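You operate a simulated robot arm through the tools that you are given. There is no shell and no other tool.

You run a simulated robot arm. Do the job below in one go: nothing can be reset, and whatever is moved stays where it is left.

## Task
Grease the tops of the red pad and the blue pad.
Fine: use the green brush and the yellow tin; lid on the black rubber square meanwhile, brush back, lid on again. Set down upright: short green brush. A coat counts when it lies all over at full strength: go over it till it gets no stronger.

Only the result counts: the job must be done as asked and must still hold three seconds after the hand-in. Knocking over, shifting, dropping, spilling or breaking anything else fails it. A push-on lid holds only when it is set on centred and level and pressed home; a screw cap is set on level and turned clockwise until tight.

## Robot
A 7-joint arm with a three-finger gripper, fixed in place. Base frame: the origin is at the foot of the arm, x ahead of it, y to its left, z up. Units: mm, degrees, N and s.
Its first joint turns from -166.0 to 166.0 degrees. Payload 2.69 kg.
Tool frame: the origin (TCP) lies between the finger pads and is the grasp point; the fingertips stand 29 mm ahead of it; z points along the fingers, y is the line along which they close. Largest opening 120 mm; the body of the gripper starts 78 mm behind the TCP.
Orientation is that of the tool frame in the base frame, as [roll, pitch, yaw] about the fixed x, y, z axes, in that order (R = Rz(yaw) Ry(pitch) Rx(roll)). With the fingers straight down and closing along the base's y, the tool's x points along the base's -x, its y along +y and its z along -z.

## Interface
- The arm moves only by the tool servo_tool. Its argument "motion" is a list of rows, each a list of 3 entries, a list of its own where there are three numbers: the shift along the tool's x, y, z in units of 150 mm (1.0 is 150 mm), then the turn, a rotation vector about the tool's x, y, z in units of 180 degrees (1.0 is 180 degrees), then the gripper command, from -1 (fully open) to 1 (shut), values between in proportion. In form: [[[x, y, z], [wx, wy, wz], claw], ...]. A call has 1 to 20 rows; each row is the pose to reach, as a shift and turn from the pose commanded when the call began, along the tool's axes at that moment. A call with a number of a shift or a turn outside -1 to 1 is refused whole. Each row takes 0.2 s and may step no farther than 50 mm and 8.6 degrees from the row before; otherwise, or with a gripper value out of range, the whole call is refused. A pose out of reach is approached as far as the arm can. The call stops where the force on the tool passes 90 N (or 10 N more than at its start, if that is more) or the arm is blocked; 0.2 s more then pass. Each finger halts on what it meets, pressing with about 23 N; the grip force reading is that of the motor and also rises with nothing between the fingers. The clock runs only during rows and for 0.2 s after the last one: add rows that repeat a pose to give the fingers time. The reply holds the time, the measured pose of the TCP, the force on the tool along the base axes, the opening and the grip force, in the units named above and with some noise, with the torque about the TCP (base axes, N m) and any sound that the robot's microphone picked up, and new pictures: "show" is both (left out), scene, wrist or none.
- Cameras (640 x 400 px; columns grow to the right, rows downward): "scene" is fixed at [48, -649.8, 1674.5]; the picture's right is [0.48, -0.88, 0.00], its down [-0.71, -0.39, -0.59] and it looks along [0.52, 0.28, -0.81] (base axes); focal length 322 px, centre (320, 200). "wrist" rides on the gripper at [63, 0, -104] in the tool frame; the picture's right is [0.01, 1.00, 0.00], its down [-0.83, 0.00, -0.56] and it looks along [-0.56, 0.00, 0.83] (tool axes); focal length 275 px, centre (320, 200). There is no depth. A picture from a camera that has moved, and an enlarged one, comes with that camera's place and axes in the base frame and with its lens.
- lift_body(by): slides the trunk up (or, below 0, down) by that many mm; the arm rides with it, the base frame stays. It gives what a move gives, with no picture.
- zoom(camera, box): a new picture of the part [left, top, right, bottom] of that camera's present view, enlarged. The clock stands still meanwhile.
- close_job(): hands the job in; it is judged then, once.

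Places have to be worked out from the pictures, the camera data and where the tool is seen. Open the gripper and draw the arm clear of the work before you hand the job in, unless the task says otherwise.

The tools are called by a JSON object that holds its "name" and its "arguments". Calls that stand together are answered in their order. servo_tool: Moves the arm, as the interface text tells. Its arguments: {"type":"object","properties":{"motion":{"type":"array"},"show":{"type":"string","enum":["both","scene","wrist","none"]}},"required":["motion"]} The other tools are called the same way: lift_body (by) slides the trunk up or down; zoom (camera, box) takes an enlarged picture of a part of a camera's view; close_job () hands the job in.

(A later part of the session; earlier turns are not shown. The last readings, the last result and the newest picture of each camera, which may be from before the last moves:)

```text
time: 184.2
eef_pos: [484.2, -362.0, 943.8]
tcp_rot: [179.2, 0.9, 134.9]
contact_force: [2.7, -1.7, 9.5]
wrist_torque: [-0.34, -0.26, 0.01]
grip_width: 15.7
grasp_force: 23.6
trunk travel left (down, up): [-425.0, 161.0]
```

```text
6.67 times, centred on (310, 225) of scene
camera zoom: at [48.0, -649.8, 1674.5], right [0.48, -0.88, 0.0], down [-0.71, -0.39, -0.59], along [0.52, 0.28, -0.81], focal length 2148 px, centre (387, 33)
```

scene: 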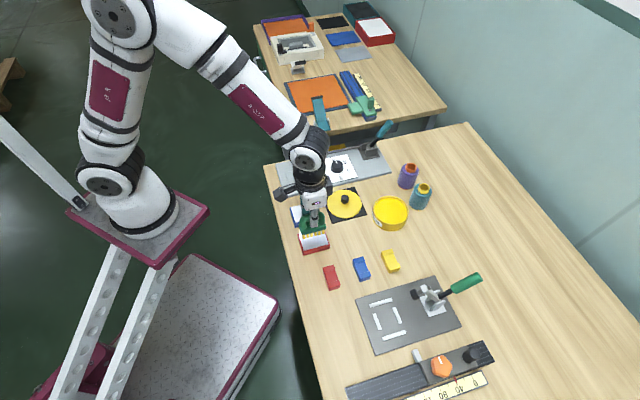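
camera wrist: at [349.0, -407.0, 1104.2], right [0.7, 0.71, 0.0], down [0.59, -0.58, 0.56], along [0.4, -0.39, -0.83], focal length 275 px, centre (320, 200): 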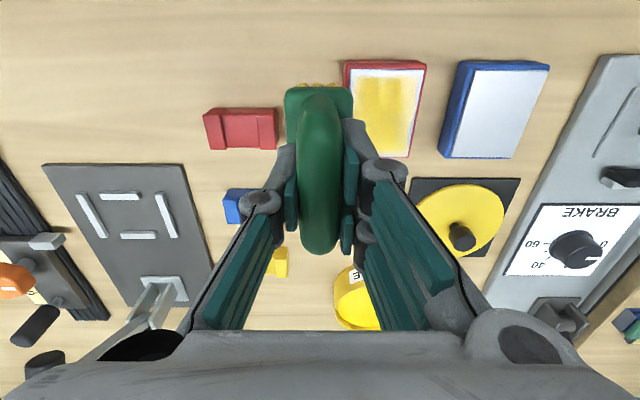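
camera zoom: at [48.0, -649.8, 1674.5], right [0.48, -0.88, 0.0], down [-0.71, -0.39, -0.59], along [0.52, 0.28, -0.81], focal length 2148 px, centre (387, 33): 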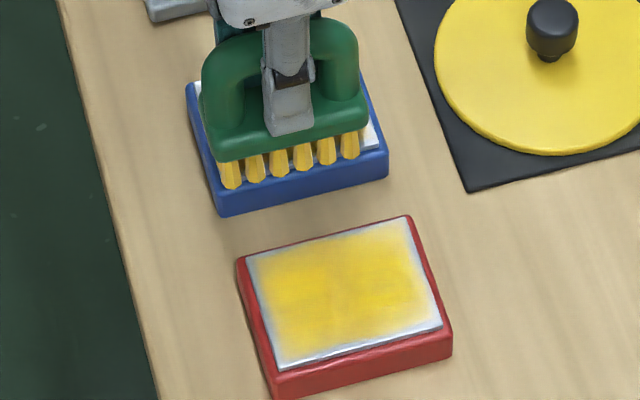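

Rims respond when the contact row itself sits on them. For blue's left rim I roll the tool so the left row is lowest and stroke along it.

{"name": "servo_tool", "arguments": {"motion": [[[0, 0, -0.02], [0, 0, 0], 1.0], [[0.03, 0.006, -0.02], [-0.0022, 0.002, 0], 1.0], [[0.067, 0.012, -0.02], [-0.0044, 0.0039, 0], 1.0], [[0.067, 0.012, -0.005], [-0.0044, 0.0039, 0], 1.0], [[0.067, 0.012, -0.005], [-0.0044, 0.0039, 0], 1.0]], "show": "none"}}

{"name": "servo_tool", "arguments": {"motion": [[[0, 0, 0.002], [0, 0, 0], 1.0], [[0, 0, 0.003], [0, 0, 0], 1.0], [[0, 0, 0.003], [0, 0, 0], 1.0]], "show": "none"}}

```text
time: 185.4
eef_pos: [479.1, -354.5, 943.1]
tcp_rot: [178.3, 0.3, 135.0]
contact_force: [-1.9, 3.2, 9.9]
wrist_torque: [-0.1, -0.04, -0.04]
grip_width: 15.9
grasp_force: 23.1
trunk travel left (down, up): [-425.0, 161.0]
```

```text
time: 186.2
eef_pos: [479.3, -354.6, 943.7]
tcp_rot: [178.4, 0.4, 135.1]
contact_force: [-0.1, 4.2, 22.8]
wrist_torque: [-0.34, -0.35, 0.1]
grip_width: 16.2
grasp_force: 23.1
trunk travel left (down, up): [-425.0, 161.0]
```

Contact is on the left row but at its outer end; I pitch -0.2° and ease up, then stroke along the rim.

{"name": "servo_tool", "arguments": {"motion": [[[0, 0, -0.002], [0, -0.0006, 0], 1.0], [[0, 0, -0.002], [0, -0.0011, 0], 1.0], [[0, 0, -0.002], [0, -0.0011, 0], 1.0]], "show": "none"}}

```text
time: 187.0
eef_pos: [479.9, -355.3, 943.7]
tcp_rot: [178.4, 0.7, 135.0]
contact_force: [-0.2, 0.3, 18.5]
wrist_torque: [-0.5, -0.24, 0.03]
grip_width: 15.9
grasp_force: 23.4
trunk travel left (down, up): [-425.0, 161.0]
```

{"name": "servo_tool", "arguments": {"motion": [[[0, 0, -0.001], [0, -0.0008, 0], 1.0], [[0, 0, -0.001], [0, -0.0017, 0], 1.0], [[0, 0, -0.001], [0, -0.0017, 0], 1.0]], "show": "none"}}

```text
time: 187.8
eef_pos: [479.3, -355.3, 944.3]
tcp_rot: [178.4, 0.8, 135.1]
contact_force: [1.7, 1.5, 14.5]
wrist_torque: [-0.05, -0.01, 0.02]
grip_width: 15.9
grasp_force: 22.9
trunk travel left (down, up): [-425.0, 161.0]
```

Balanced along the left row now (14.5 N). Stroke along the rim, twice.

{"name": "servo_tool", "arguments": {"motion": [[[-0.045, 0, 0.0006], [0, 0, 0], 1.0], [[-0.09, 0, 0.0013], [0, 0, 0], 1.0], [[-0.135, 0, 0.0019], [0, 0, 0], 1.0], [[-0.18, 0, 0.0025], [0, 0, 0], 1.0], [[-0.225, 0, 0.0031], [0, 0, 0], 1.0], [[-0.18, 0, 0.0025], [0, 0, 0], 1.0], [[-0.135, 0, 0.0019], [0, 0, 0], 1.0], [[-0.09, 0, 0.0013], [0, 0, 0], 1.0], [[-0.045, 0, 0.0006], [0, 0, 0], 1.0], [[0, 0, 0], [0, 0, 0], 1.0], [[0.03, 0, -0.0004], [0, 0, 0], 1.0], [[0, 0, 0], [0, 0, 0], 1.0], [[-0.045, 0, 0.0006], [0, 0, 0], 1.0], [[-0.09, 0, 0.0013], [0, 0, 0], 1.0], [[-0.135, 0, 0.0019], [0, 0, 0], 1.0], [[-0.18, 0, 0.0025], [0, 0, 0], 1.0], [[-0.225, 0, 0.0031], [0, 0, 0], 1.0]], "show": "none"}}

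{"name": "servo_tool", "arguments": {"motion": [[[0, 0.02, -0.02], [0, 0, 0], 1.0], [[0, 0.1, -0.1], [0, 0, 0], 1.0], [[-0.1, 0.25, -0.25], [0, 0, 0], 1.0], [[-0.2, 0.25, -0.35], [0, 0, 0], 1.0], [[-0.2, 0.25, -0.35], [0, 0, 0], 1.0]], "show": "none"}}

{"name": "zoom", "arguments": {"camera": "scene", "box": [280, 195, 340, 255]}}

{"name": "zoom", "arguments": {"camera": "scene", "box": [292, 198, 328, 230]}}

```text
time: 191.4
eef_pos: [503.3, -377.2, 944.1]
tcp_rot: [178.5, 0.8, 135.1]
contact_force: [-2.6, 2.7, 9.9]
wrist_torque: [0.11, 0.35, -0.05]
grip_width: 15.8
grasp_force: 22.9
trunk travel left (down, up): [-425.0, 161.0]
```

```text
time: 192.6
eef_pos: [549.8, -375.5, 997.3]
tcp_rot: [178.3, 0.8, 135.1]
contact_force: [-0.1, 0.9, -1.8]
wrist_torque: [0.01, 0.03, 0.0]
grip_width: 15.8
grasp_force: 23.1
trunk travel left (down, up): [-425.0, 161.0]
```

```text
6.67 times, centred on (310, 225) of scene
camera zoom: at [48.0, -649.8, 1674.5], right [0.48, -0.88, 0.0], down [-0.71, -0.39, -0.59], along [0.52, 0.28, -0.81], focal length 2148 px, centre (387, 33)
```

zoom: 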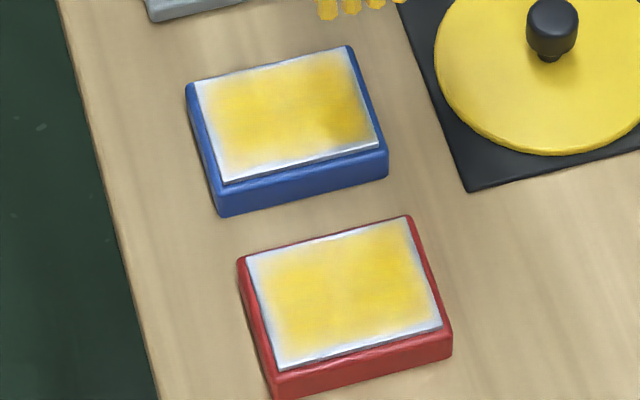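

```text
12.50 times, centred on (310, 214) of scene
camera zoom: at [48.0, -649.8, 1674.5], right [0.48, -0.88, 0.0], down [-0.71, -0.39, -0.59], along [0.52, 0.28, -0.81], focal length 4028 px, centre (445, 25)
```

zoom: 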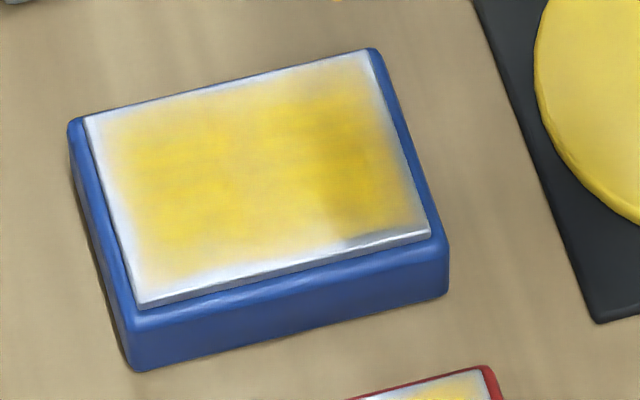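

I examine the rim at extreme zoom to see its structure.

{"name": "zoom", "arguments": {"camera": "scene", "box": [299, 240, 309, 250]}}

{"name": "zoom", "arguments": {"camera": "scene", "box": [298, 213, 308, 223]}}

{"name": "zoom", "arguments": {"camera": "scene", "box": [318, 230, 330, 242]}}

{"name": "zoom", "arguments": {"camera": "scene", "box": [310, 204, 322, 216]}}

```text
16.00 times, centred on (304, 245) of scene
camera zoom: at [48.0, -649.8, 1674.5], right [0.48, -0.88, 0.0], down [-0.71, -0.39, -0.59], along [0.52, 0.28, -0.81], focal length 5156 px, centre (576, -520)
```

zoom: 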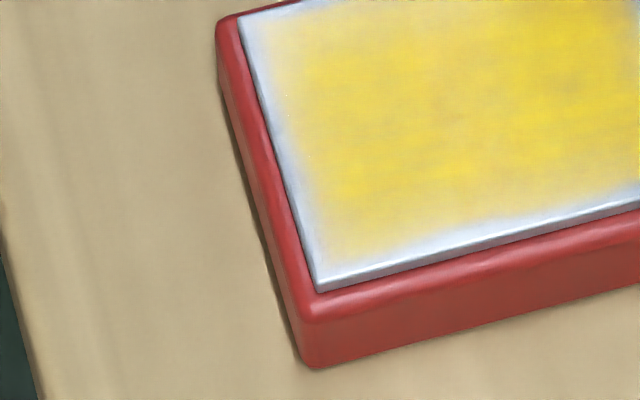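

```text
16.00 times, centred on (303, 218) of scene
camera zoom: at [48.0, -649.8, 1674.5], right [0.48, -0.88, 0.0], down [-0.71, -0.39, -0.59], along [0.52, 0.28, -0.81], focal length 5156 px, centre (592, -88)
```

zoom: 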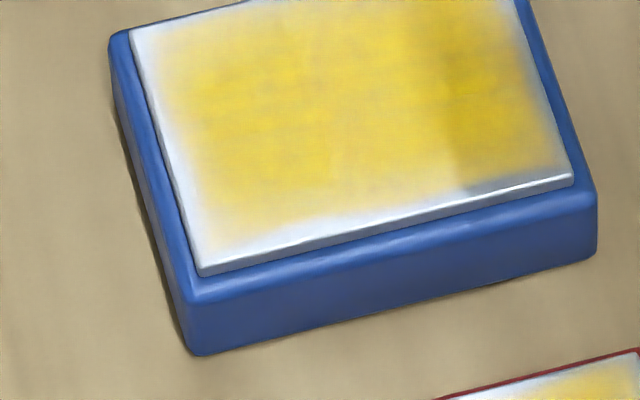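

```text
16.00 times, centred on (324, 236) of scene
camera zoom: at [48.0, -649.8, 1674.5], right [0.48, -0.88, 0.0], down [-0.71, -0.39, -0.59], along [0.52, 0.28, -0.81], focal length 5156 px, centre (256, -376)
```

zoom: 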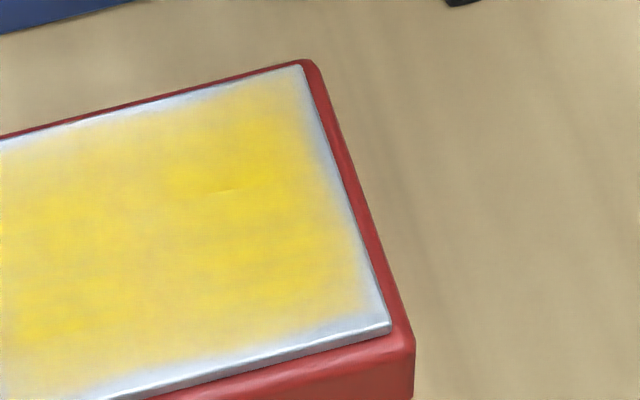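

```text
16.00 times, centred on (316, 210) of scene
camera zoom: at [48.0, -649.8, 1674.5], right [0.48, -0.88, 0.0], down [-0.71, -0.39, -0.59], along [0.52, 0.28, -0.81], focal length 5156 px, centre (384, 40)
```

zoom: 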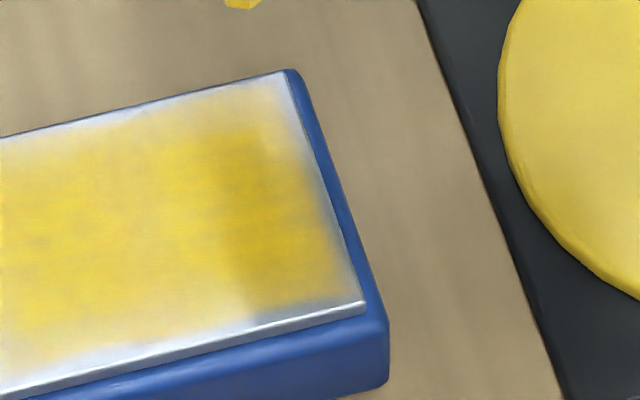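

Red's rim is now only ~3 mm while blue's front is still wider, so more passes do help. I reload and then go around blue's perimeter with the brush centre close to the edges.

{"name": "servo_tool", "arguments": {"motion": [[[-0.05, -0.05, -0.1], [0.004, 0.002, 0], 1.0], [[-0.2, -0.15, -0.167], [0.0089, 0.0044, 0], 1.0], [[-0.4, -0.25, -0.167], [0.0089, 0.0044, 0], 1.0], [[-0.6, -0.35, -0.167], [0.0089, 0.0044, 0], 1.0], [[-0.8, -0.45, -0.167], [0.0089, 0.0044, 0], 1.0], [[-0.9, -0.45, -0.167], [0.0089, 0.0044, 0], 1.0], [[-0.9, -0.45, -0.167], [0.0089, 0.0044, 0], 1.0]], "show": "none"}}

{"name": "servo_tool", "arguments": {"motion": [[[-0.2, -0.08, 0], [0, 0, 0], 1.0], [[-0.4, -0.165, 0], [0, 0, 0], 1.0], [[-0.407, -0.169, 0.1], [0, 0, 0], 1.0], [[-0.407, -0.169, 0.25], [0, 0, 0], 1.0], [[-0.407, -0.169, 0.4], [0, 0, 0], 1.0], [[-0.407, -0.169, 0.45], [0, 0, 0], 1.0], [[-0.407, -0.169, 0.45], [0, 0, 0], 1.0]], "show": "none"}}

{"name": "zoom", "arguments": {"camera": "wrist", "box": [220, 0, 420, 200]}}

```text
time: 194.2
eef_pos: [594.4, -517.4, 1022.6]
tcp_rot: [-180.0, 0.0, 135.0]
contact_force: [-0.2, -0.6, -1.8]
wrist_torque: [-0.02, 0.04, 0.01]
grip_width: 15.8
grasp_force: 22.7
trunk travel left (down, up): [-425.0, 161.0]
```

```text
time: 195.8
eef_pos: [620.6, -578.5, 954.4]
tcp_rot: [-180.0, 0.1, 135.0]
contact_force: [-1.1, -0.5, -2.0]
wrist_torque: [0.01, 0.06, -0.06]
grip_width: 16.1
grasp_force: 22.7
trunk travel left (down, up): [-425.0, 161.0]
```

```text
2.00 times, centred on (320, 100) of wrist
camera zoom: at [576.3, -533.0, 1059.5], right [0.7, 0.71, 0.0], down [0.59, -0.58, 0.56], along [0.4, -0.39, -0.83], focal length 551 px, centre (320, 400)
```

zoom: 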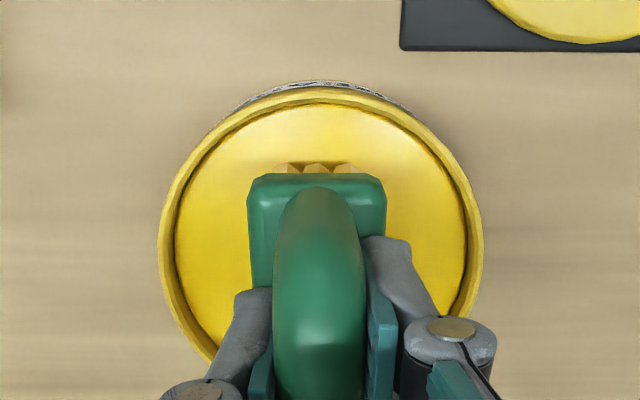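

Centred in the tin; a few mm to go. I lower to contact and dwell.

{"name": "servo_tool", "arguments": {"motion": [[[0, 0, 0.015], [0, 0, 0], 1.0], [[0, 0, 0.027], [0, 0, 0], 1.0], [[0, 0, 0.027], [0, 0, 0], 1.0]], "show": "none"}}

```text
time: 196.6
eef_pos: [622.2, -578.6, 949.8]
tcp_rot: [179.9, 0.0, 135.0]
contact_force: [-0.2, -0.1, -2.3]
wrist_torque: [0.02, 0.02, -0.01]
grip_width: 15.9
grasp_force: 22.8
trunk travel left (down, up): [-425.0, 161.0]
```

{"name": "servo_tool", "arguments": {"motion": [[[0, 0, 0.004], [0, 0, 0], 1.0], [[0, 0, 0.008], [0, 0, 0], 1.0], [[0, 0, 0.008], [0, 0, 0], 1.0], [[0, 0, 0.008], [0, 0, 0], 1.0]], "show": "none"}}

```text
time: 197.6
eef_pos: [621.8, -578.9, 950.5]
tcp_rot: [-180.0, 0.1, 135.0]
contact_force: [-0.8, 2.6, 7.8]
wrist_torque: [-0.04, -0.21, 0.02]
grip_width: 15.9
grasp_force: 22.8
trunk travel left (down, up): [-425.0, 161.0]
```

Loaded (8 N). Back to blue's left (near) edge with the levelled tilt.

{"name": "servo_tool", "arguments": {"motion": [[[0, 0, 0.001], [0, 0, 0], 1.0], [[0, 0, 0.001], [0, 0, 0], 1.0], [[0, 0, -0.03], [0, 0, 0], 1.0], [[0, 0, -0.2], [0, 0, 0], 1.0], [[0, 0, -0.4], [0, 0, 0], 1.0], [[0.1, 0, -0.467], [0, 0, 0], 1.0], [[0.3, 0.06, -0.467], [0, 0, 0], 1.0], [[0.5, 0.12, -0.467], [0, 0, 0], 1.0], [[0.7, 0.18, -0.467], [0, 0, 0], 1.0], [[0.9, 0.24, -0.467], [0, 0, 0], 1.0]], "show": "none"}}

{"name": "servo_tool", "arguments": {"motion": [[[0.2, 0.03, 0], [-0.0025, -0.002, 0], 1.0], [[0.4, 0.06, 0], [-0.005, -0.0039, 0], 1.0], [[0.6, 0.08, 0.05], [-0.005, -0.0039, 0], 1.0], [[0.72, 0.087, 0.2], [-0.005, -0.0039, 0], 1.0], [[0.72, 0.087, 0.35], [-0.005, -0.0039, 0], 1.0], [[0.72, 0.087, 0.47], [-0.005, -0.0039, 0], 1.0], [[0.72, 0.087, 0.505], [-0.005, -0.0039, 0], 1.0], [[0.72, 0.087, 0.505], [-0.005, -0.0039, 0], 1.0]], "show": "none"}}

```text
time: 199.8
eef_pos: [551.9, -455.3, 1020.1]
tcp_rot: [180.0, 0.1, 135.2]
contact_force: [-0.6, -0.3, -2.2]
wrist_torque: [0.01, -0.02, -0.03]
grip_width: 15.8
grasp_force: 22.9
trunk travel left (down, up): [-425.0, 161.0]
```

```text
time: 201.6
eef_pos: [484.5, -371.1, 943.4]
tcp_rot: [179.2, 0.7, 135.0]
contact_force: [0.1, -0.6, -0.4]
wrist_torque: [0.0, 0.01, -0.02]
grip_width: 15.9
grasp_force: 23.2
trunk travel left (down, up): [-425.0, 161.0]
```

{"name": "servo_tool", "arguments": {"motion": [[[0, 0, 0.003], [0, 0, 0], 1.0], [[0, 0, 0.005], [0, 0, 0], 1.0], [[0, 0, 0.005], [0, 0, 0], 1.0]], "show": "none"}}

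```text
time: 202.4
eef_pos: [483.7, -371.7, 944.2]
tcp_rot: [179.1, 0.8, 135.0]
contact_force: [0.1, 3.2, 13.9]
wrist_torque: [0.05, -0.2, 0.03]
grip_width: 16.0
grasp_force: 22.9
trunk travel left (down, up): [-425.0, 161.0]
```

14 N near the middle row. Slow strokes along the full left edge of blue.

{"name": "servo_tool", "arguments": {"motion": [[[0.045, 0, -0.001], [0, 0, 0], 1.0], [[0.09, 0, -0.0015], [0, 0, 0], 1.0], [[0.135, 0, -0.002], [0, 0, 0], 1.0], [[0.173, 0, -0.0025], [0, 0, 0], 1.0], [[0.13, 0, -0.002], [0, 0, 0], 1.0], [[0.087, 0, -0.0015], [0, 0, 0], 1.0], [[0.043, 0, -0.0009], [0, 0, 0], 1.0], [[0, 0, -0.0004], [0, 0, 0], 1.0], [[-0.043, 0, 0.0001], [0, 0, 0], 1.0], [[-0.087, 0, 0.0007], [0, 0, 0], 1.0], [[-0.13, 0, 0.0012], [0, 0, 0], 1.0], [[-0.173, 0, 0.0017], [0, 0, 0], 1.0], [[-0.13, 0, 0.0012], [0, 0, 0], 1.0], [[-0.087, 0, 0.0007], [0, 0, 0], 1.0], [[-0.043, 0, 0.0001], [0, 0, 0], 1.0], [[0, 0, -0.0004], [0, 0, 0], 1.0], [[0.043, 0, -0.0009], [0, 0, 0], 1.0], [[0.087, 0, -0.0015], [0, 0, 0], 1.0], [[0.13, 0, -0.002], [0, 0, 0], 1.0], [[0.173, 0, -0.0025], [0, 0, 0], 1.0]], "show": "none"}}

{"name": "servo_tool", "arguments": {"motion": [[[0, 0.04, 0.0006], [0, 0, 0], 1.0], [[0, 0.08, 0.0013], [0, 0, 0], 1.0], [[0, 0.12, 0.0019], [0, 0, 0], 1.0], [[0, 0.16, 0.0025], [0, 0, 0], 1.0], [[0, 0.2, 0.0031], [0, 0, 0], 1.0], [[0, 0.24, 0.0038], [0, 0, 0], 1.0], [[0, 0.28, 0.0044], [0, 0, 0], 1.0], [[0, 0.32, 0.005], [0, 0, 0], 1.0], [[0, 0.34, 0.0053], [0, 0, 0], 1.0]], "show": "none"}}

{"name": "zoom", "arguments": {"camera": "scene", "box": [280, 195, 340, 255]}}

{"name": "zoom", "arguments": {"camera": "wrist", "box": [190, 0, 390, 220]}}

```text
time: 206.6
eef_pos: [465.5, -354.7, 943.1]
tcp_rot: [179.1, 0.8, 134.9]
contact_force: [5.1, -4.7, 22.8]
wrist_torque: [-0.32, -0.48, -0.03]
grip_width: 16.0
grasp_force: 22.5
trunk travel left (down, up): [-425.0, 161.0]
```

```text
time: 208.6
eef_pos: [501.6, -316.9, 944.0]
tcp_rot: [179.1, 0.7, 135.1]
contact_force: [-2.2, -3.6, 8.9]
wrist_torque: [-0.19, 0.18, 0.01]
grip_width: 16.0
grasp_force: 23.2
trunk travel left (down, up): [-425.0, 161.0]
```

```text
6.67 times, centred on (310, 225) of scene
camera zoom: at [48.0, -649.8, 1674.5], right [0.48, -0.88, 0.0], down [-0.71, -0.39, -0.59], along [0.52, 0.28, -0.81], focal length 2148 px, centre (387, 33)
```

zoom: 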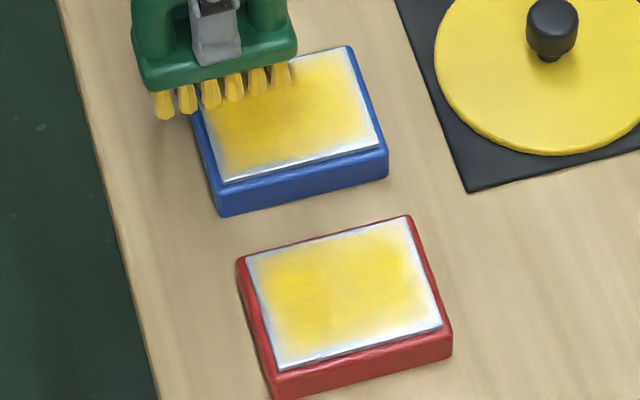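

```text
1.82 times, centred on (290, 110) of wrist
camera zoom: at [454.4, -272.6, 1047.4], right [0.7, 0.71, 0.02], down [0.58, -0.59, 0.57], along [0.41, -0.39, -0.82], focal length 500 px, centre (374, 364)
```

zoom: 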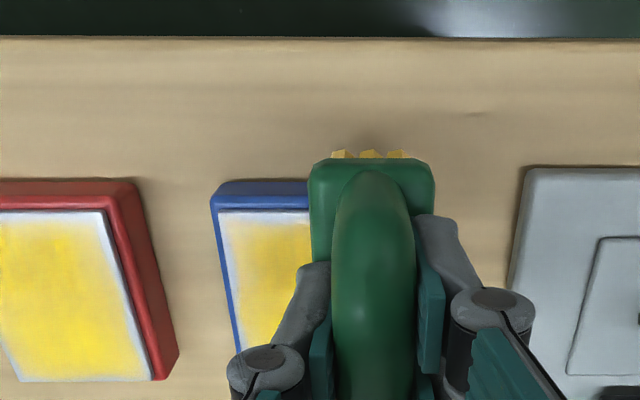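

Blue's front rim is now just 2–3 mm: strokes with the brush centre close to the edge work. Continue with the right edge, then the outer edge.

{"name": "servo_tool", "arguments": {"motion": [[[-0.043, 0, 0.0005], [0, 0, 0], 1.0], [[-0.087, 0, 0.0011], [0, 0, 0], 1.0], [[-0.13, 0, 0.0016], [0, 0, 0], 1.0], [[-0.173, 0, 0.0021], [0, 0, 0], 1.0], [[-0.216, 0, 0.0026], [0, 0, 0], 1.0], [[-0.26, 0, 0.0032], [0, 0, 0], 1.0], [[-0.303, 0, 0.0037], [0, 0, 0], 1.0], [[-0.346, 0, 0.0042], [0, 0, 0], 1.0], [[-0.303, 0, 0.0037], [0, 0, 0], 1.0], [[-0.26, 0, 0.0032], [0, 0, 0], 1.0], [[-0.216, 0, 0.0026], [0, 0, 0], 1.0], [[-0.173, 0, 0.0021], [0, 0, 0], 1.0], [[-0.13, 0, 0.0016], [0, 0, 0], 1.0], [[-0.173, 0, 0.0021], [0, 0, 0], 1.0], [[-0.216, 0, 0.0026], [0, 0, 0], 1.0], [[-0.26, 0, 0.0032], [0, 0, 0], 1.0], [[-0.303, 0, 0.0037], [0, 0, 0], 1.0], [[-0.346, 0, 0.0042], [0, 0, 0], 1.0]], "show": "none"}}

{"name": "servo_tool", "arguments": {"motion": [[[0, -0.04, -0.0006], [0, 0, 0], 1.0], [[0, -0.08, -0.0013], [0, 0, 0], 1.0], [[0, -0.12, -0.0019], [0, 0, 0], 1.0], [[0, -0.16, -0.0025], [0, 0, 0], 1.0], [[0, -0.2, -0.0031], [0, 0, 0], 1.0], [[0, -0.24, -0.0038], [0, 0, 0], 1.0], [[0, -0.28, -0.0044], [0, 0, 0], 1.0], [[0, -0.32, -0.005], [0, 0, 0], 1.0], [[0, -0.34, -0.0053], [0, 0, 0], 1.0], [[0, -0.3, -0.0047], [0, 0, 0], 1.0], [[0, -0.26, -0.0041], [0, 0, 0], 1.0], [[0, -0.22, -0.0035], [0, 0, 0], 1.0], [[0, -0.18, -0.0028], [0, 0, 0], 1.0], [[0, -0.14, -0.0022], [0, 0, 0], 1.0], [[0, -0.1, -0.0016], [0, 0, 0], 1.0], [[0, -0.06, -0.0009], [0, 0, 0], 1.0], [[0, -0.02, -0.0003], [0, 0, 0], 1.0]], "show": "none"}}

{"name": "zoom", "arguments": {"camera": "scene", "box": [280, 195, 340, 255]}}

{"name": "zoom", "arguments": {"camera": "wrist", "box": [190, 0, 390, 220]}}

```text
time: 212.4
eef_pos: [537.8, -353.8, 944.3]
tcp_rot: [179.2, 0.7, 134.9]
contact_force: [-7.4, 6.8, 28.0]
wrist_torque: [0.45, 0.62, -0.03]
grip_width: 15.8
grasp_force: 23.2
trunk travel left (down, up): [-425.0, 161.0]
```

```text
time: 216.0
eef_pos: [536.3, -356.4, 943.1]
tcp_rot: [179.0, 0.7, 135.0]
contact_force: [-1.1, -0.8, 2.6]
wrist_torque: [-0.11, 0.03, 0.01]
grip_width: 15.8
grasp_force: 22.6
trunk travel left (down, up): [-425.0, 161.0]
```

```text
6.67 times, centred on (310, 225) of scene
camera zoom: at [48.0, -649.8, 1674.5], right [0.48, -0.88, 0.0], down [-0.71, -0.39, -0.59], along [0.52, 0.28, -0.81], focal length 2148 px, centre (387, 33)
```

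zoom: 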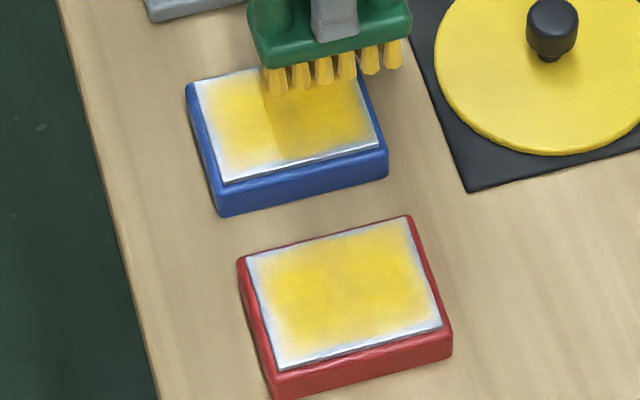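

```text
1.82 times, centred on (290, 110) of wrist
camera zoom: at [489.2, -311.5, 1047.4], right [0.7, 0.71, 0.02], down [0.58, -0.59, 0.57], along [0.41, -0.39, -0.82], focal length 500 px, centre (374, 364)
```

zoom: 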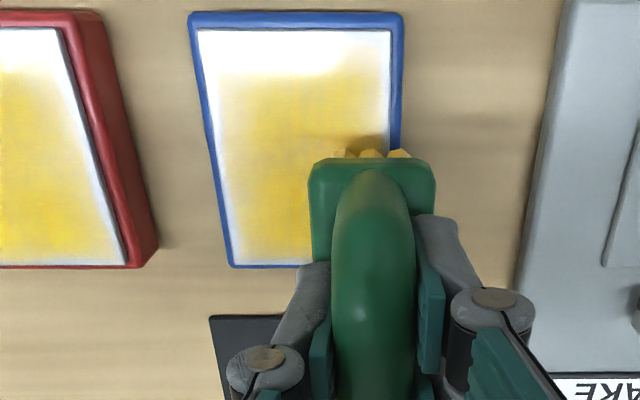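

Wrist views suffer from glare here, so I rely on the scene camera. I move off to the tin (reload for red) and compare both pads without shadows.

{"name": "servo_tool", "arguments": {"motion": [[[0, 0, -0.03], [0, 0, 0], 1.0], [[0, 0, -0.2], [0.0025, 0.002, 0], 1.0], [[0, 0, -0.4], [0.005, 0.0039, 0], 1.0], [[-0.1, -0.05, -0.5], [0.005, 0.0039, 0], 1.0], [[-0.3, -0.15, -0.5], [0.005, 0.0039, 0], 1.0], [[-0.5, -0.25, -0.5], [0.005, 0.0039, 0], 1.0], [[-0.7, -0.35, -0.5], [0.005, 0.0039, 0], 1.0], [[-0.9, -0.4, -0.5], [0.005, 0.0039, 0], 1.0]], "show": "none"}}

{"name": "servo_tool", "arguments": {"motion": [[[-0.2, -0.1, 0], [0, 0, 0], 1.0], [[-0.4, -0.2, 0], [0, 0, 0], 1.0], [[-0.553, -0.239, 0], [0, 0, 0], 1.0], [[-0.553, -0.239, 0.15], [0, 0, 0], 1.0], [[-0.553, -0.239, 0.3], [0, 0, 0], 1.0], [[-0.553, -0.239, 0.43], [0, 0, 0], 1.0], [[-0.553, -0.239, 0.455], [0, 0, 0], 1.0], [[-0.553, -0.239, 0.455], [0, 0, 0], 1.0]], "show": "none"}}

{"name": "zoom", "arguments": {"camera": "scene", "box": [299, 240, 309, 250]}}

{"name": "zoom", "arguments": {"camera": "scene", "box": [298, 213, 308, 223]}}

{"name": "zoom", "arguments": {"camera": "scene", "box": [280, 195, 340, 255]}}

{"name": "zoom", "arguments": {"camera": "wrist", "box": [220, 0, 420, 200]}}

```text
time: 217.8
eef_pos: [587.4, -495.7, 1018.0]
tcp_rot: [180.0, 0.0, 135.1]
contact_force: [-0.3, 1.2, -1.5]
wrist_torque: [0.0, 0.02, -0.01]
grip_width: 15.7
grasp_force: 22.6
trunk travel left (down, up): [-425.0, 161.0]
```

```text
time: 219.6
eef_pos: [621.8, -578.7, 950.9]
tcp_rot: [-180.0, 0.1, 135.0]
contact_force: [-0.3, 0.1, -0.6]
wrist_torque: [-0.01, -0.02, -0.06]
grip_width: 15.8
grasp_force: 23.4
trunk travel left (down, up): [-425.0, 161.0]
```

```text
16.00 times, centred on (304, 245) of scene
camera zoom: at [48.0, -649.8, 1674.5], right [0.48, -0.88, 0.0], down [-0.71, -0.39, -0.59], along [0.52, 0.28, -0.81], focal length 5156 px, centre (576, -520)
```

zoom: 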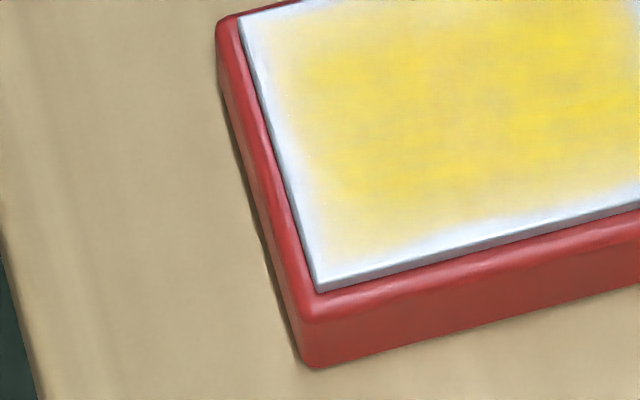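

```text
16.00 times, centred on (303, 218) of scene
camera zoom: at [48.0, -649.8, 1674.5], right [0.48, -0.88, 0.0], down [-0.71, -0.39, -0.59], along [0.52, 0.28, -0.81], focal length 5156 px, centre (592, -88)
```

zoom: 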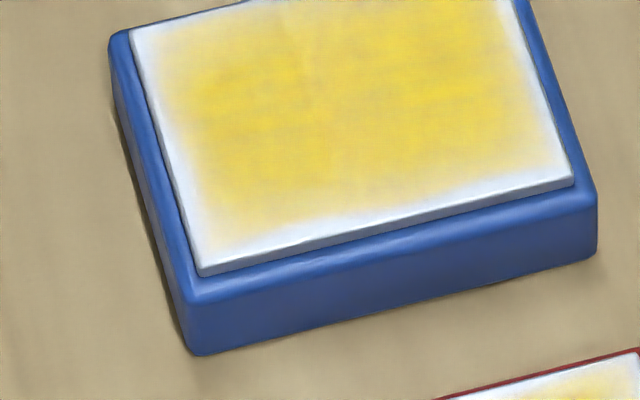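

```text
6.67 times, centred on (310, 225) of scene
camera zoom: at [48.0, -649.8, 1674.5], right [0.48, -0.88, 0.0], down [-0.71, -0.39, -0.59], along [0.52, 0.28, -0.81], focal length 2148 px, centre (387, 33)
```

zoom: 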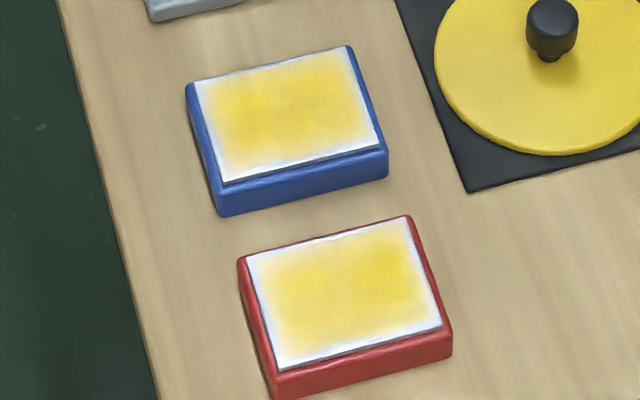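

```text
2.00 times, centred on (320, 100) of wrist
camera zoom: at [575.9, -533.3, 1055.9], right [0.7, 0.71, 0.0], down [0.59, -0.58, 0.56], along [0.4, -0.39, -0.83], focal length 551 px, centre (320, 400)
```

zoom: 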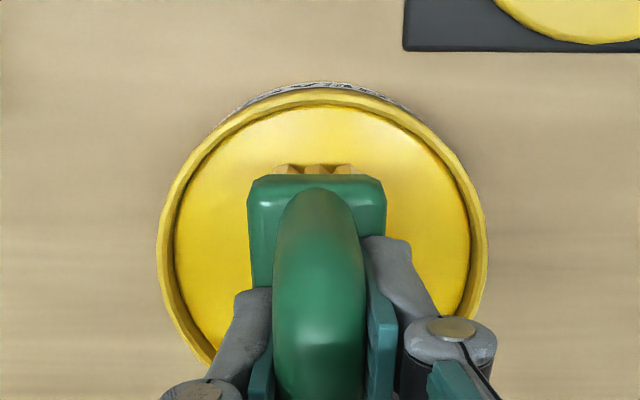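

In identical lighting both pads look alike, with the same feathered rim, and blue hardly changed after its extra strokes, so it seems saturated. For safety I reload and give red the same full perimeter pass, then compare again.

{"name": "servo_tool", "arguments": {"motion": [[[0, 0, 0.004], [0, 0, 0], 1.0], [[0, 0, 0.008], [0, 0, 0], 1.0], [[0, 0, 0.008], [0, 0, 0], 1.0], [[0, 0, 0.008], [0, 0, 0], 1.0]], "show": "none"}}

```text
time: 220.6
eef_pos: [621.1, -577.7, 950.0]
tcp_rot: [-180.0, 0.1, 135.0]
contact_force: [-0.1, 1.4, 4.8]
wrist_torque: [0.0, -0.22, 0.04]
grip_width: 16.2
grasp_force: 22.8
trunk travel left (down, up): [-425.0, 161.0]
```

{"name": "servo_tool", "arguments": {"motion": [[[0, 0, 0.0015], [0, 0, 0], 1.0], [[0, 0, 0.0015], [0, 0, 0], 1.0], [[0, 0, -0.03], [0, 0, 0], 1.0], [[0, 0, -0.2], [0, 0, 0], 1.0], [[0, 0, -0.4], [0, 0, 0], 1.0], [[0.1, 0, -0.467], [0, 0, 0], 1.0], [[0.3, -0.03, -0.467], [0, 0, 0], 1.0], [[0.5, -0.06, -0.467], [0, 0, 0], 1.0], [[0.7, -0.08, -0.467], [0, 0, 0], 1.0], [[0.9, -0.1, -0.467], [0, 0, 0], 1.0]], "show": "none"}}

{"name": "servo_tool", "arguments": {"motion": [[[0.2, -0.05, 0], [-0.0025, -0.002, 0], 1.0], [[0.4, -0.1, 0], [-0.005, -0.0039, 0], 1.0], [[0.6, -0.15, 0.05], [-0.005, -0.0039, 0], 1.0], [[0.72, -0.193, 0.2], [-0.005, -0.0039, 0], 1.0], [[0.72, -0.193, 0.35], [-0.005, -0.0039, 0], 1.0], [[0.72, -0.193, 0.47], [-0.005, -0.0039, 0], 1.0], [[0.72, -0.193, 0.507], [-0.005, -0.0039, 0], 1.0], [[0.72, -0.193, 0.507], [-0.005, -0.0039, 0], 1.0]], "show": "none"}}

{"name": "servo_tool", "arguments": {"motion": [[[0, 0, 0.002], [0, 0, 0], 1.0], [[0, 0, 0.004], [0, 0, 0], 1.0], [[0, 0, 0.004], [0, 0, 0], 1.0]], "show": "none"}}

```text
time: 222.8
eef_pos: [515.5, -494.2, 1019.4]
tcp_rot: [180.0, 0.2, 135.1]
contact_force: [0.3, -1.0, -1.7]
wrist_torque: [-0.01, 0.02, 0.02]
grip_width: 15.8
grasp_force: 23.1
trunk travel left (down, up): [-425.0, 161.0]
```

```text
time: 224.6
eef_pos: [417.0, -438.3, 944.7]
tcp_rot: [179.0, 0.7, 135.0]
contact_force: [-0.9, 1.2, 5.7]
wrist_torque: [-0.01, -0.15, 0.04]
grip_width: 16.1
grasp_force: 22.0
trunk travel left (down, up): [-425.0, 161.0]
```

```text
time: 225.4
eef_pos: [418.7, -437.2, 943.4]
tcp_rot: [179.2, 0.8, 135.0]
contact_force: [-2.1, 4.4, 16.8]
wrist_torque: [0.01, -0.18, 0.05]
grip_width: 15.9
grasp_force: 23.3
trunk travel left (down, up): [-425.0, 161.0]
```

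17 N on red's left edge. Same slow strokes along that edge, then inner edge to the right.

{"name": "servo_tool", "arguments": {"motion": [[[0.045, 0, -0.001], [0, 0, 0], 1.0], [[0.09, 0, -0.0015], [0, 0, 0], 1.0], [[0.135, 0, -0.002], [0, 0, 0], 1.0], [[0.173, 0, -0.0025], [0, 0, 0], 1.0], [[0.13, 0, -0.002], [0, 0, 0], 1.0], [[0.087, 0, -0.0015], [0, 0, 0], 1.0], [[0.043, 0, -0.0009], [0, 0, 0], 1.0], [[0, 0, -0.0004], [0, 0, 0], 1.0], [[-0.043, 0, 0.0001], [0, 0, 0], 1.0], [[-0.087, 0, 0.0007], [0, 0, 0], 1.0], [[-0.13, 0, 0.0012], [0, 0, 0], 1.0], [[-0.173, 0, 0.0017], [0, 0, 0], 1.0], [[-0.13, 0, 0.0012], [0, 0, 0], 1.0], [[-0.087, 0, 0.0007], [0, 0, 0], 1.0], [[-0.043, 0, 0.0001], [0, 0, 0], 1.0], [[0, 0, -0.0004], [0, 0, 0], 1.0], [[0.043, 0, -0.0009], [0, 0, 0], 1.0], [[0.087, 0, -0.0015], [0, 0, 0], 1.0], [[0.13, 0, -0.002], [0, 0, 0], 1.0], [[0.173, 0, -0.0025], [0, 0, 0], 1.0]], "show": "none"}}

{"name": "servo_tool", "arguments": {"motion": [[[0, 0.04, 0.0006], [0, 0, 0], 1.0], [[0, 0.08, 0.0013], [0, 0, 0], 1.0], [[0, 0.12, 0.0019], [0, 0, 0], 1.0], [[0, 0.16, 0.0025], [0, 0, 0], 1.0], [[0, 0.2, 0.0031], [0, 0, 0], 1.0], [[0, 0.24, 0.0038], [0, 0, 0], 1.0], [[0, 0.28, 0.0044], [0, 0, 0], 1.0], [[0, 0.32, 0.005], [0, 0, 0], 1.0], [[0, 0.333, 0.0052], [0, 0, 0], 1.0]], "show": "none"}}

{"name": "servo_tool", "arguments": {"motion": [[[-0.043, 0, 0.0005], [0, 0, 0], 1.0], [[-0.087, 0, 0.0011], [0, 0, 0], 1.0], [[-0.13, 0, 0.0016], [0, 0, 0], 1.0], [[-0.173, 0, 0.0021], [0, 0, 0], 1.0], [[-0.216, 0, 0.0026], [0, 0, 0], 1.0], [[-0.26, 0, 0.0032], [0, 0, 0], 1.0], [[-0.303, 0, 0.0037], [0, 0, 0], 1.0], [[-0.346, 0, 0.0042], [0, 0, 0], 1.0], [[-0.303, 0, 0.0037], [0, 0, 0], 1.0], [[-0.26, 0, 0.0032], [0, 0, 0], 1.0], [[-0.216, 0, 0.0026], [0, 0, 0], 1.0], [[-0.173, 0, 0.0021], [0, 0, 0], 1.0], [[-0.13, 0, 0.0016], [0, 0, 0], 1.0], [[-0.173, 0, 0.0021], [0, 0, 0], 1.0], [[-0.216, 0, 0.0026], [0, 0, 0], 1.0], [[-0.26, 0, 0.0032], [0, 0, 0], 1.0], [[-0.303, 0, 0.0037], [0, 0, 0], 1.0], [[-0.346, 0, 0.0042], [0, 0, 0], 1.0]], "show": "none"}}

{"name": "zoom", "arguments": {"camera": "scene", "box": [280, 195, 340, 255]}}

```text
time: 229.6
eef_pos: [400.8, -419.6, 943.2]
tcp_rot: [179.1, 0.9, 135.0]
contact_force: [7.0, -7.1, 28.6]
wrist_torque: [-0.26, -0.41, -0.08]
grip_width: 15.9
grasp_force: 22.9
trunk travel left (down, up): [-425.0, 161.0]
```

```text
time: 231.6
eef_pos: [435.0, -384.2, 942.8]
tcp_rot: [179.1, 0.8, 135.1]
contact_force: [-2.8, -2.3, 7.4]
wrist_torque: [-0.09, 0.26, 0.0]
grip_width: 15.7
grasp_force: 22.8
trunk travel left (down, up): [-425.0, 161.0]
```

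```text
time: 235.4
eef_pos: [472.8, -420.6, 943.5]
tcp_rot: [179.1, 0.8, 135.0]
contact_force: [-7.0, 5.4, 21.6]
wrist_torque: [0.34, 0.53, -0.05]
grip_width: 16.2
grasp_force: 23.4
trunk travel left (down, up): [-425.0, 161.0]
```

```text
6.67 times, centred on (310, 225) of scene
camera zoom: at [48.0, -649.8, 1674.5], right [0.48, -0.88, 0.0], down [-0.71, -0.39, -0.59], along [0.52, 0.28, -0.81], focal length 2148 px, centre (387, 33)
```

zoom: 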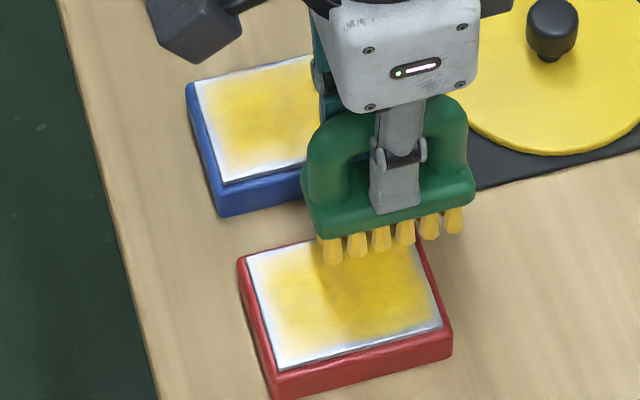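

Now the outer edge and a last sweep through the middle of red.

{"name": "servo_tool", "arguments": {"motion": [[[0, -0.04, -0.0006], [0, 0, 0], 1.0], [[0, -0.08, -0.0013], [0, 0, 0], 1.0], [[0, -0.12, -0.0019], [0, 0, 0], 1.0], [[0, -0.16, -0.0025], [0, 0, 0], 1.0], [[0, -0.2, -0.0031], [0, 0, 0], 1.0], [[0, -0.24, -0.0038], [0, 0, 0], 1.0], [[0, -0.28, -0.0044], [0, 0, 0], 1.0], [[0, -0.32, -0.005], [0, 0, 0], 1.0], [[0.05, -0.333, -0.0058], [0, 0, 0], 1.0], [[0.1, -0.333, -0.0064], [0, 0, 0], 1.0], [[0.15, -0.333, -0.007], [0, 0, 0], 1.0], [[0.16, -0.29, -0.0065], [0, 0, 0], 1.0], [[0.16, -0.24, -0.0057], [0, 0, 0], 1.0], [[0.16, -0.19, -0.0049], [0, 0, 0], 1.0], [[0.16, -0.14, -0.0041], [0, 0, 0], 1.0], [[0.16, -0.09, -0.0033], [0, 0, 0], 1.0], [[0.16, -0.04, -0.0026], [0, 0, 0], 1.0], [[0.16, 0, -0.0019], [0, 0, 0], 1.0]], "show": "none"}}

{"name": "servo_tool", "arguments": {"motion": [[[0, 0, -0.03], [0, 0, 0], 1.0], [[0, 0, -0.2], [0.0025, 0.002, 0], 1.0], [[0, 0, -0.4], [0.005, 0.0039, 0], 1.0], [[-0.1, 0, -0.5], [0.005, 0.0039, 0], 1.0], [[-0.3, -0.03, -0.5], [0.005, 0.0039, 0], 1.0], [[-0.5, -0.07, -0.5], [0.005, 0.0039, 0], 1.0], [[-0.7, -0.1, -0.5], [0.005, 0.0039, 0], 1.0], [[-0.9, -0.1, -0.5], [0.005, 0.0039, 0], 1.0], [[-0.9, -0.1, -0.5], [0.005, 0.0039, 0], 1.0]], "show": "none"}}

{"name": "zoom", "arguments": {"camera": "scene", "box": [280, 195, 340, 255]}}

{"name": "zoom", "arguments": {"camera": "scene", "box": [299, 240, 309, 250]}}

{"name": "zoom", "arguments": {"camera": "scene", "box": [298, 213, 308, 223]}}

```text
time: 239.2
eef_pos: [453.8, -405.1, 943.4]
tcp_rot: [179.1, 0.8, 135.0]
contact_force: [-5.4, -5.5, 21.5]
wrist_torque: [-0.1, 0.54, 0.08]
grip_width: 15.7
grasp_force: 23.2
trunk travel left (down, up): [-425.0, 161.0]
```

```text
time: 241.2
eef_pos: [538.5, -509.2, 1019.0]
tcp_rot: [179.9, -0.1, 135.0]
contact_force: [-1.2, 0.0, -1.9]
wrist_torque: [0.01, 0.0, -0.02]
grip_width: 15.9
grasp_force: 22.9
trunk travel left (down, up): [-425.0, 161.0]
```

```text
6.67 times, centred on (310, 225) of scene
camera zoom: at [48.0, -649.8, 1674.5], right [0.48, -0.88, 0.0], down [-0.71, -0.39, -0.59], along [0.52, 0.28, -0.81], focal length 2148 px, centre (387, 33)
```

zoom: 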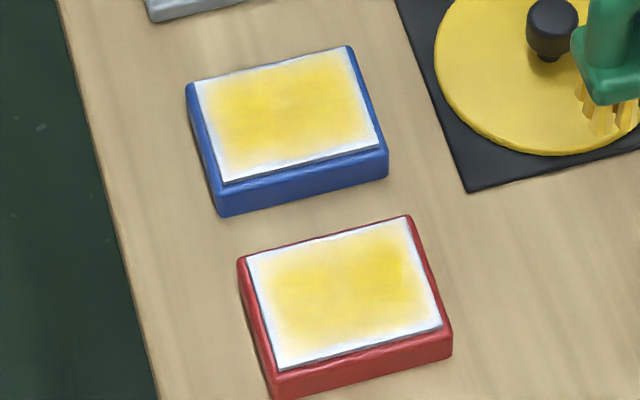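

```text
16.00 times, centred on (304, 245) of scene
camera zoom: at [48.0, -649.8, 1674.5], right [0.48, -0.88, 0.0], down [-0.71, -0.39, -0.59], along [0.52, 0.28, -0.81], focal length 5156 px, centre (576, -520)
```

zoom: 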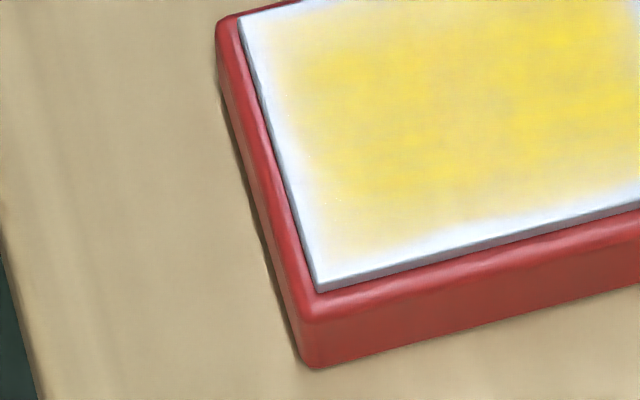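

```text
16.00 times, centred on (303, 218) of scene
camera zoom: at [48.0, -649.8, 1674.5], right [0.48, -0.88, 0.0], down [-0.71, -0.39, -0.59], along [0.52, 0.28, -0.81], focal length 5156 px, centre (592, -88)
```

zoom: 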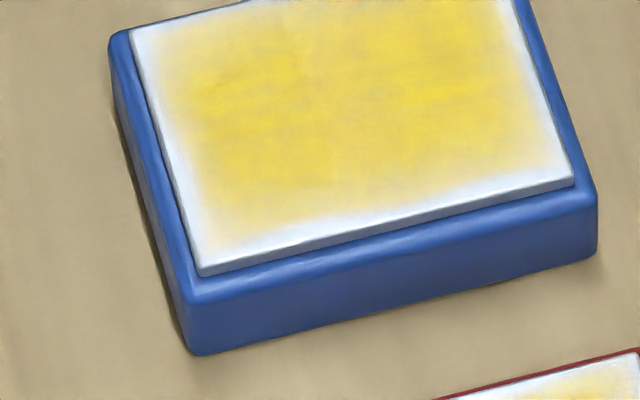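

Red's coat pattern is unchanged after the extra pass (identical streaks), so both pads are at full strength. Now I bring the brush back to its place (TCP target E≈724.9, L≈5.5).

{"name": "servo_tool", "arguments": {"motion": [[[0.06, -0.05, 0], [-0.0025, -0.002, 0], 1.0], [[0.113, -0.102, 0], [-0.005, -0.0039, 0], 1.0], [[0.113, -0.102, 0.15], [-0.005, -0.0039, 0], 1.0], [[0.113, -0.102, 0.3], [-0.005, -0.0039, 0], 1.0], [[0.113, -0.102, 0.45], [-0.005, -0.0039, 0], 1.0], [[0.113, -0.102, 0.58], [-0.005, -0.0039, 0], 1.0], [[0.113, -0.102, 0.62], [-0.005, -0.0039, 0], 1.0], [[0.113, -0.102, 0.62], [-0.005, -0.0039, 0], 1.0]], "show": "wrist"}}

{"name": "zoom", "arguments": {"camera": "scene", "box": [330, 195, 380, 245]}}

```text
time: 243.0
eef_pos: [515.5, -510.8, 927.6]
tcp_rot: [179.1, 0.7, 135.0]
contact_force: [-0.4, 0.0, -1.7]
wrist_torque: [0.01, -0.01, -0.01]
grip_width: 15.7
grasp_force: 23.1
trunk travel left (down, up): [-425.0, 161.0]
camera wrist: at [469.5, -465.0, 1030.3], right [0.7, 0.71, 0.02], down [0.58, -0.59, 0.57], along [0.41, -0.39, -0.82], focal length 275 px, centre (320, 200)
```

wrist: 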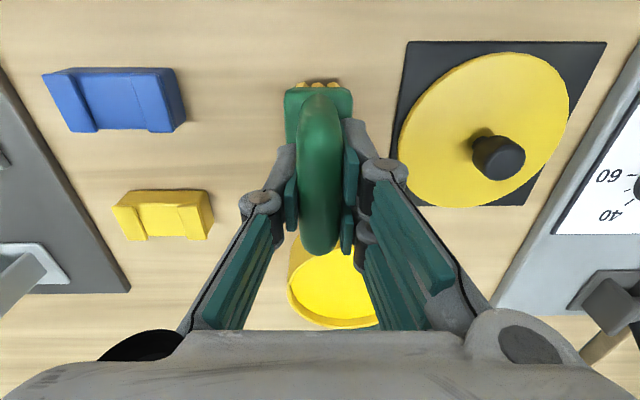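

```text
8.00 times, centred on (355, 220) of scene
camera zoom: at [48.0, -649.8, 1674.5], right [0.48, -0.88, 0.0], down [-0.71, -0.39, -0.59], along [0.52, 0.28, -0.81], focal length 2578 px, centre (40, 40)
```

zoom: 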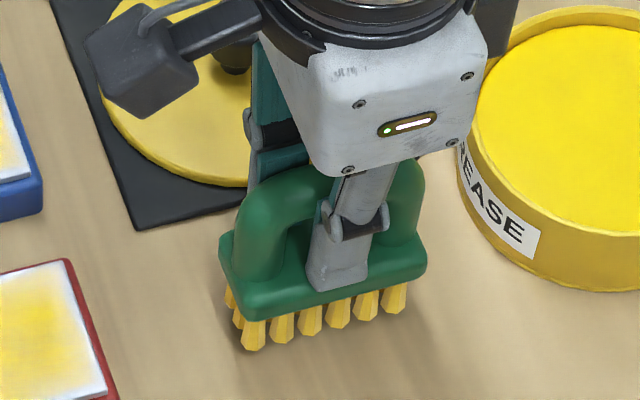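

The brush is about 3–4 mm further out than originally; I correct that and lower toward the table.

{"name": "servo_tool", "arguments": {"motion": [[[0.012, 0.005, 0], [0, 0, 0], 1.0], [[0.023, 0.012, 0.02], [0, 0, 0], 1.0], [[0.023, 0.012, 0.04], [0, 0, 0], 1.0], [[0.023, 0.012, 0.04], [0, 0, 0], 1.0]], "show": "none"}}

{"name": "zoom", "arguments": {"camera": "scene", "box": [330, 195, 380, 245]}}

```text
time: 244.0
eef_pos: [514.9, -506.4, 919.9]
tcp_rot: [179.2, 0.7, 135.0]
contact_force: [0.5, -1.0, -1.7]
wrist_torque: [0.01, 0.0, 0.01]
grip_width: 15.7
grasp_force: 22.6
trunk travel left (down, up): [-425.0, 161.0]
```

```text
8.00 times, centred on (355, 220) of scene
camera zoom: at [48.0, -649.8, 1674.5], right [0.48, -0.88, 0.0], down [-0.71, -0.39, -0.59], along [0.52, 0.28, -0.81], focal length 2578 px, centre (40, 40)
```

zoom: 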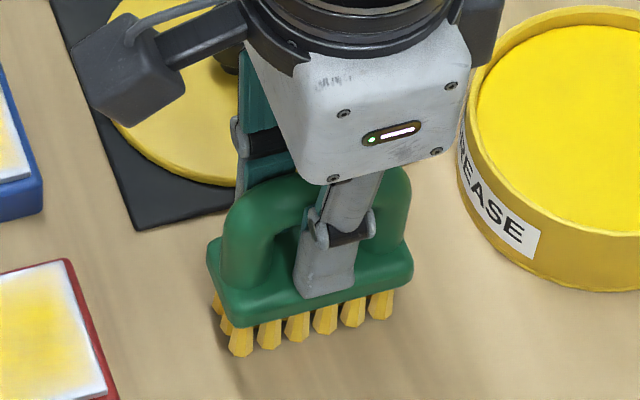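

Position matches the original within ~2 mm. I lower in small steps to the table.

{"name": "servo_tool", "arguments": {"motion": [[[-0.008, 0, 0.004], [0, 0, 0], 1.0], [[-0.008, 0, 0.008], [0, 0, 0], 1.0], [[-0.008, 0, 0.008], [0, 0, 0], 1.0]], "show": "none"}}

```text
time: 244.8
eef_pos: [517.0, -506.1, 918.8]
tcp_rot: [179.1, 0.6, 135.0]
contact_force: [-0.5, -0.5, -0.3]
wrist_torque: [0.01, 0.03, 0.0]
grip_width: 16.0
grasp_force: 22.9
trunk travel left (down, up): [-425.0, 161.0]
```

{"name": "servo_tool", "arguments": {"motion": [[[0, 0, 0.003], [0, 0, 0], 1.0], [[0, 0, 0.006], [0, 0, 0], 1.0], [[0, 0, 0.006], [0, 0, 0], 1.0]], "show": "none"}}

```text
time: 245.6
eef_pos: [515.7, -506.2, 918.6]
tcp_rot: [179.1, 0.7, 134.9]
contact_force: [-0.5, 0.7, -0.8]
wrist_torque: [-0.01, -0.02, -0.01]
grip_width: 15.8
grasp_force: 23.5
trunk travel left (down, up): [-425.0, 161.0]
```

{"name": "servo_tool", "arguments": {"motion": [[[0, 0, 0.003], [0, 0, 0], 1.0], [[0, 0, 0.006], [0, 0, 0], 1.0], [[0, 0, 0.006], [0, 0, 0], 1.0]], "show": "none"}}

```text
time: 246.4
eef_pos: [516.0, -506.0, 917.5]
tcp_rot: [179.2, 0.7, 135.0]
contact_force: [0.3, 0.2, -0.8]
wrist_torque: [0.02, -0.01, 0.0]
grip_width: 15.6
grasp_force: 22.9
trunk travel left (down, up): [-425.0, 161.0]
```

{"name": "servo_tool", "arguments": {"motion": [[[0, 0, 0.003], [0, 0, 0], 1.0], [[0, 0, 0.006], [0, 0, 0], 1.0], [[0, 0, 0.006], [0, 0, 0], 1.0]], "show": "none"}}

{"name": "zoom", "arguments": {"camera": "scene", "box": [338, 212, 372, 242]}}

```text
time: 247.2
eef_pos: [514.9, -505.3, 917.8]
tcp_rot: [179.0, 0.9, 135.0]
contact_force: [-1.8, 3.3, 13.5]
wrist_torque: [0.22, -0.07, 0.0]
grip_width: 15.9
grasp_force: 22.8
trunk travel left (down, up): [-425.0, 161.0]
```

```text
13.33 times, centred on (355, 227) of scene
camera zoom: at [48.0, -649.8, 1674.5], right [0.48, -0.88, 0.0], down [-0.71, -0.39, -0.59], along [0.52, 0.28, -0.81], focal length 4296 px, centre (-147, -160)
```

zoom: 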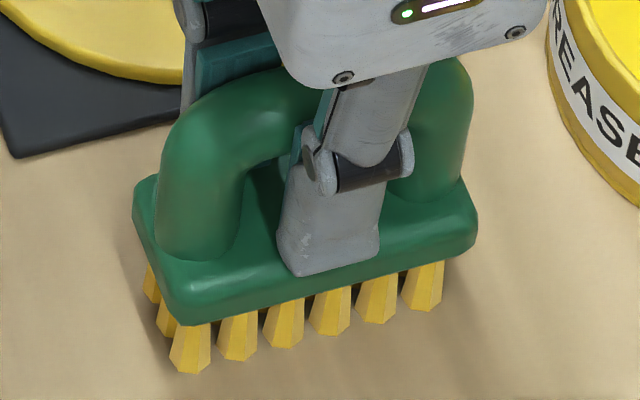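

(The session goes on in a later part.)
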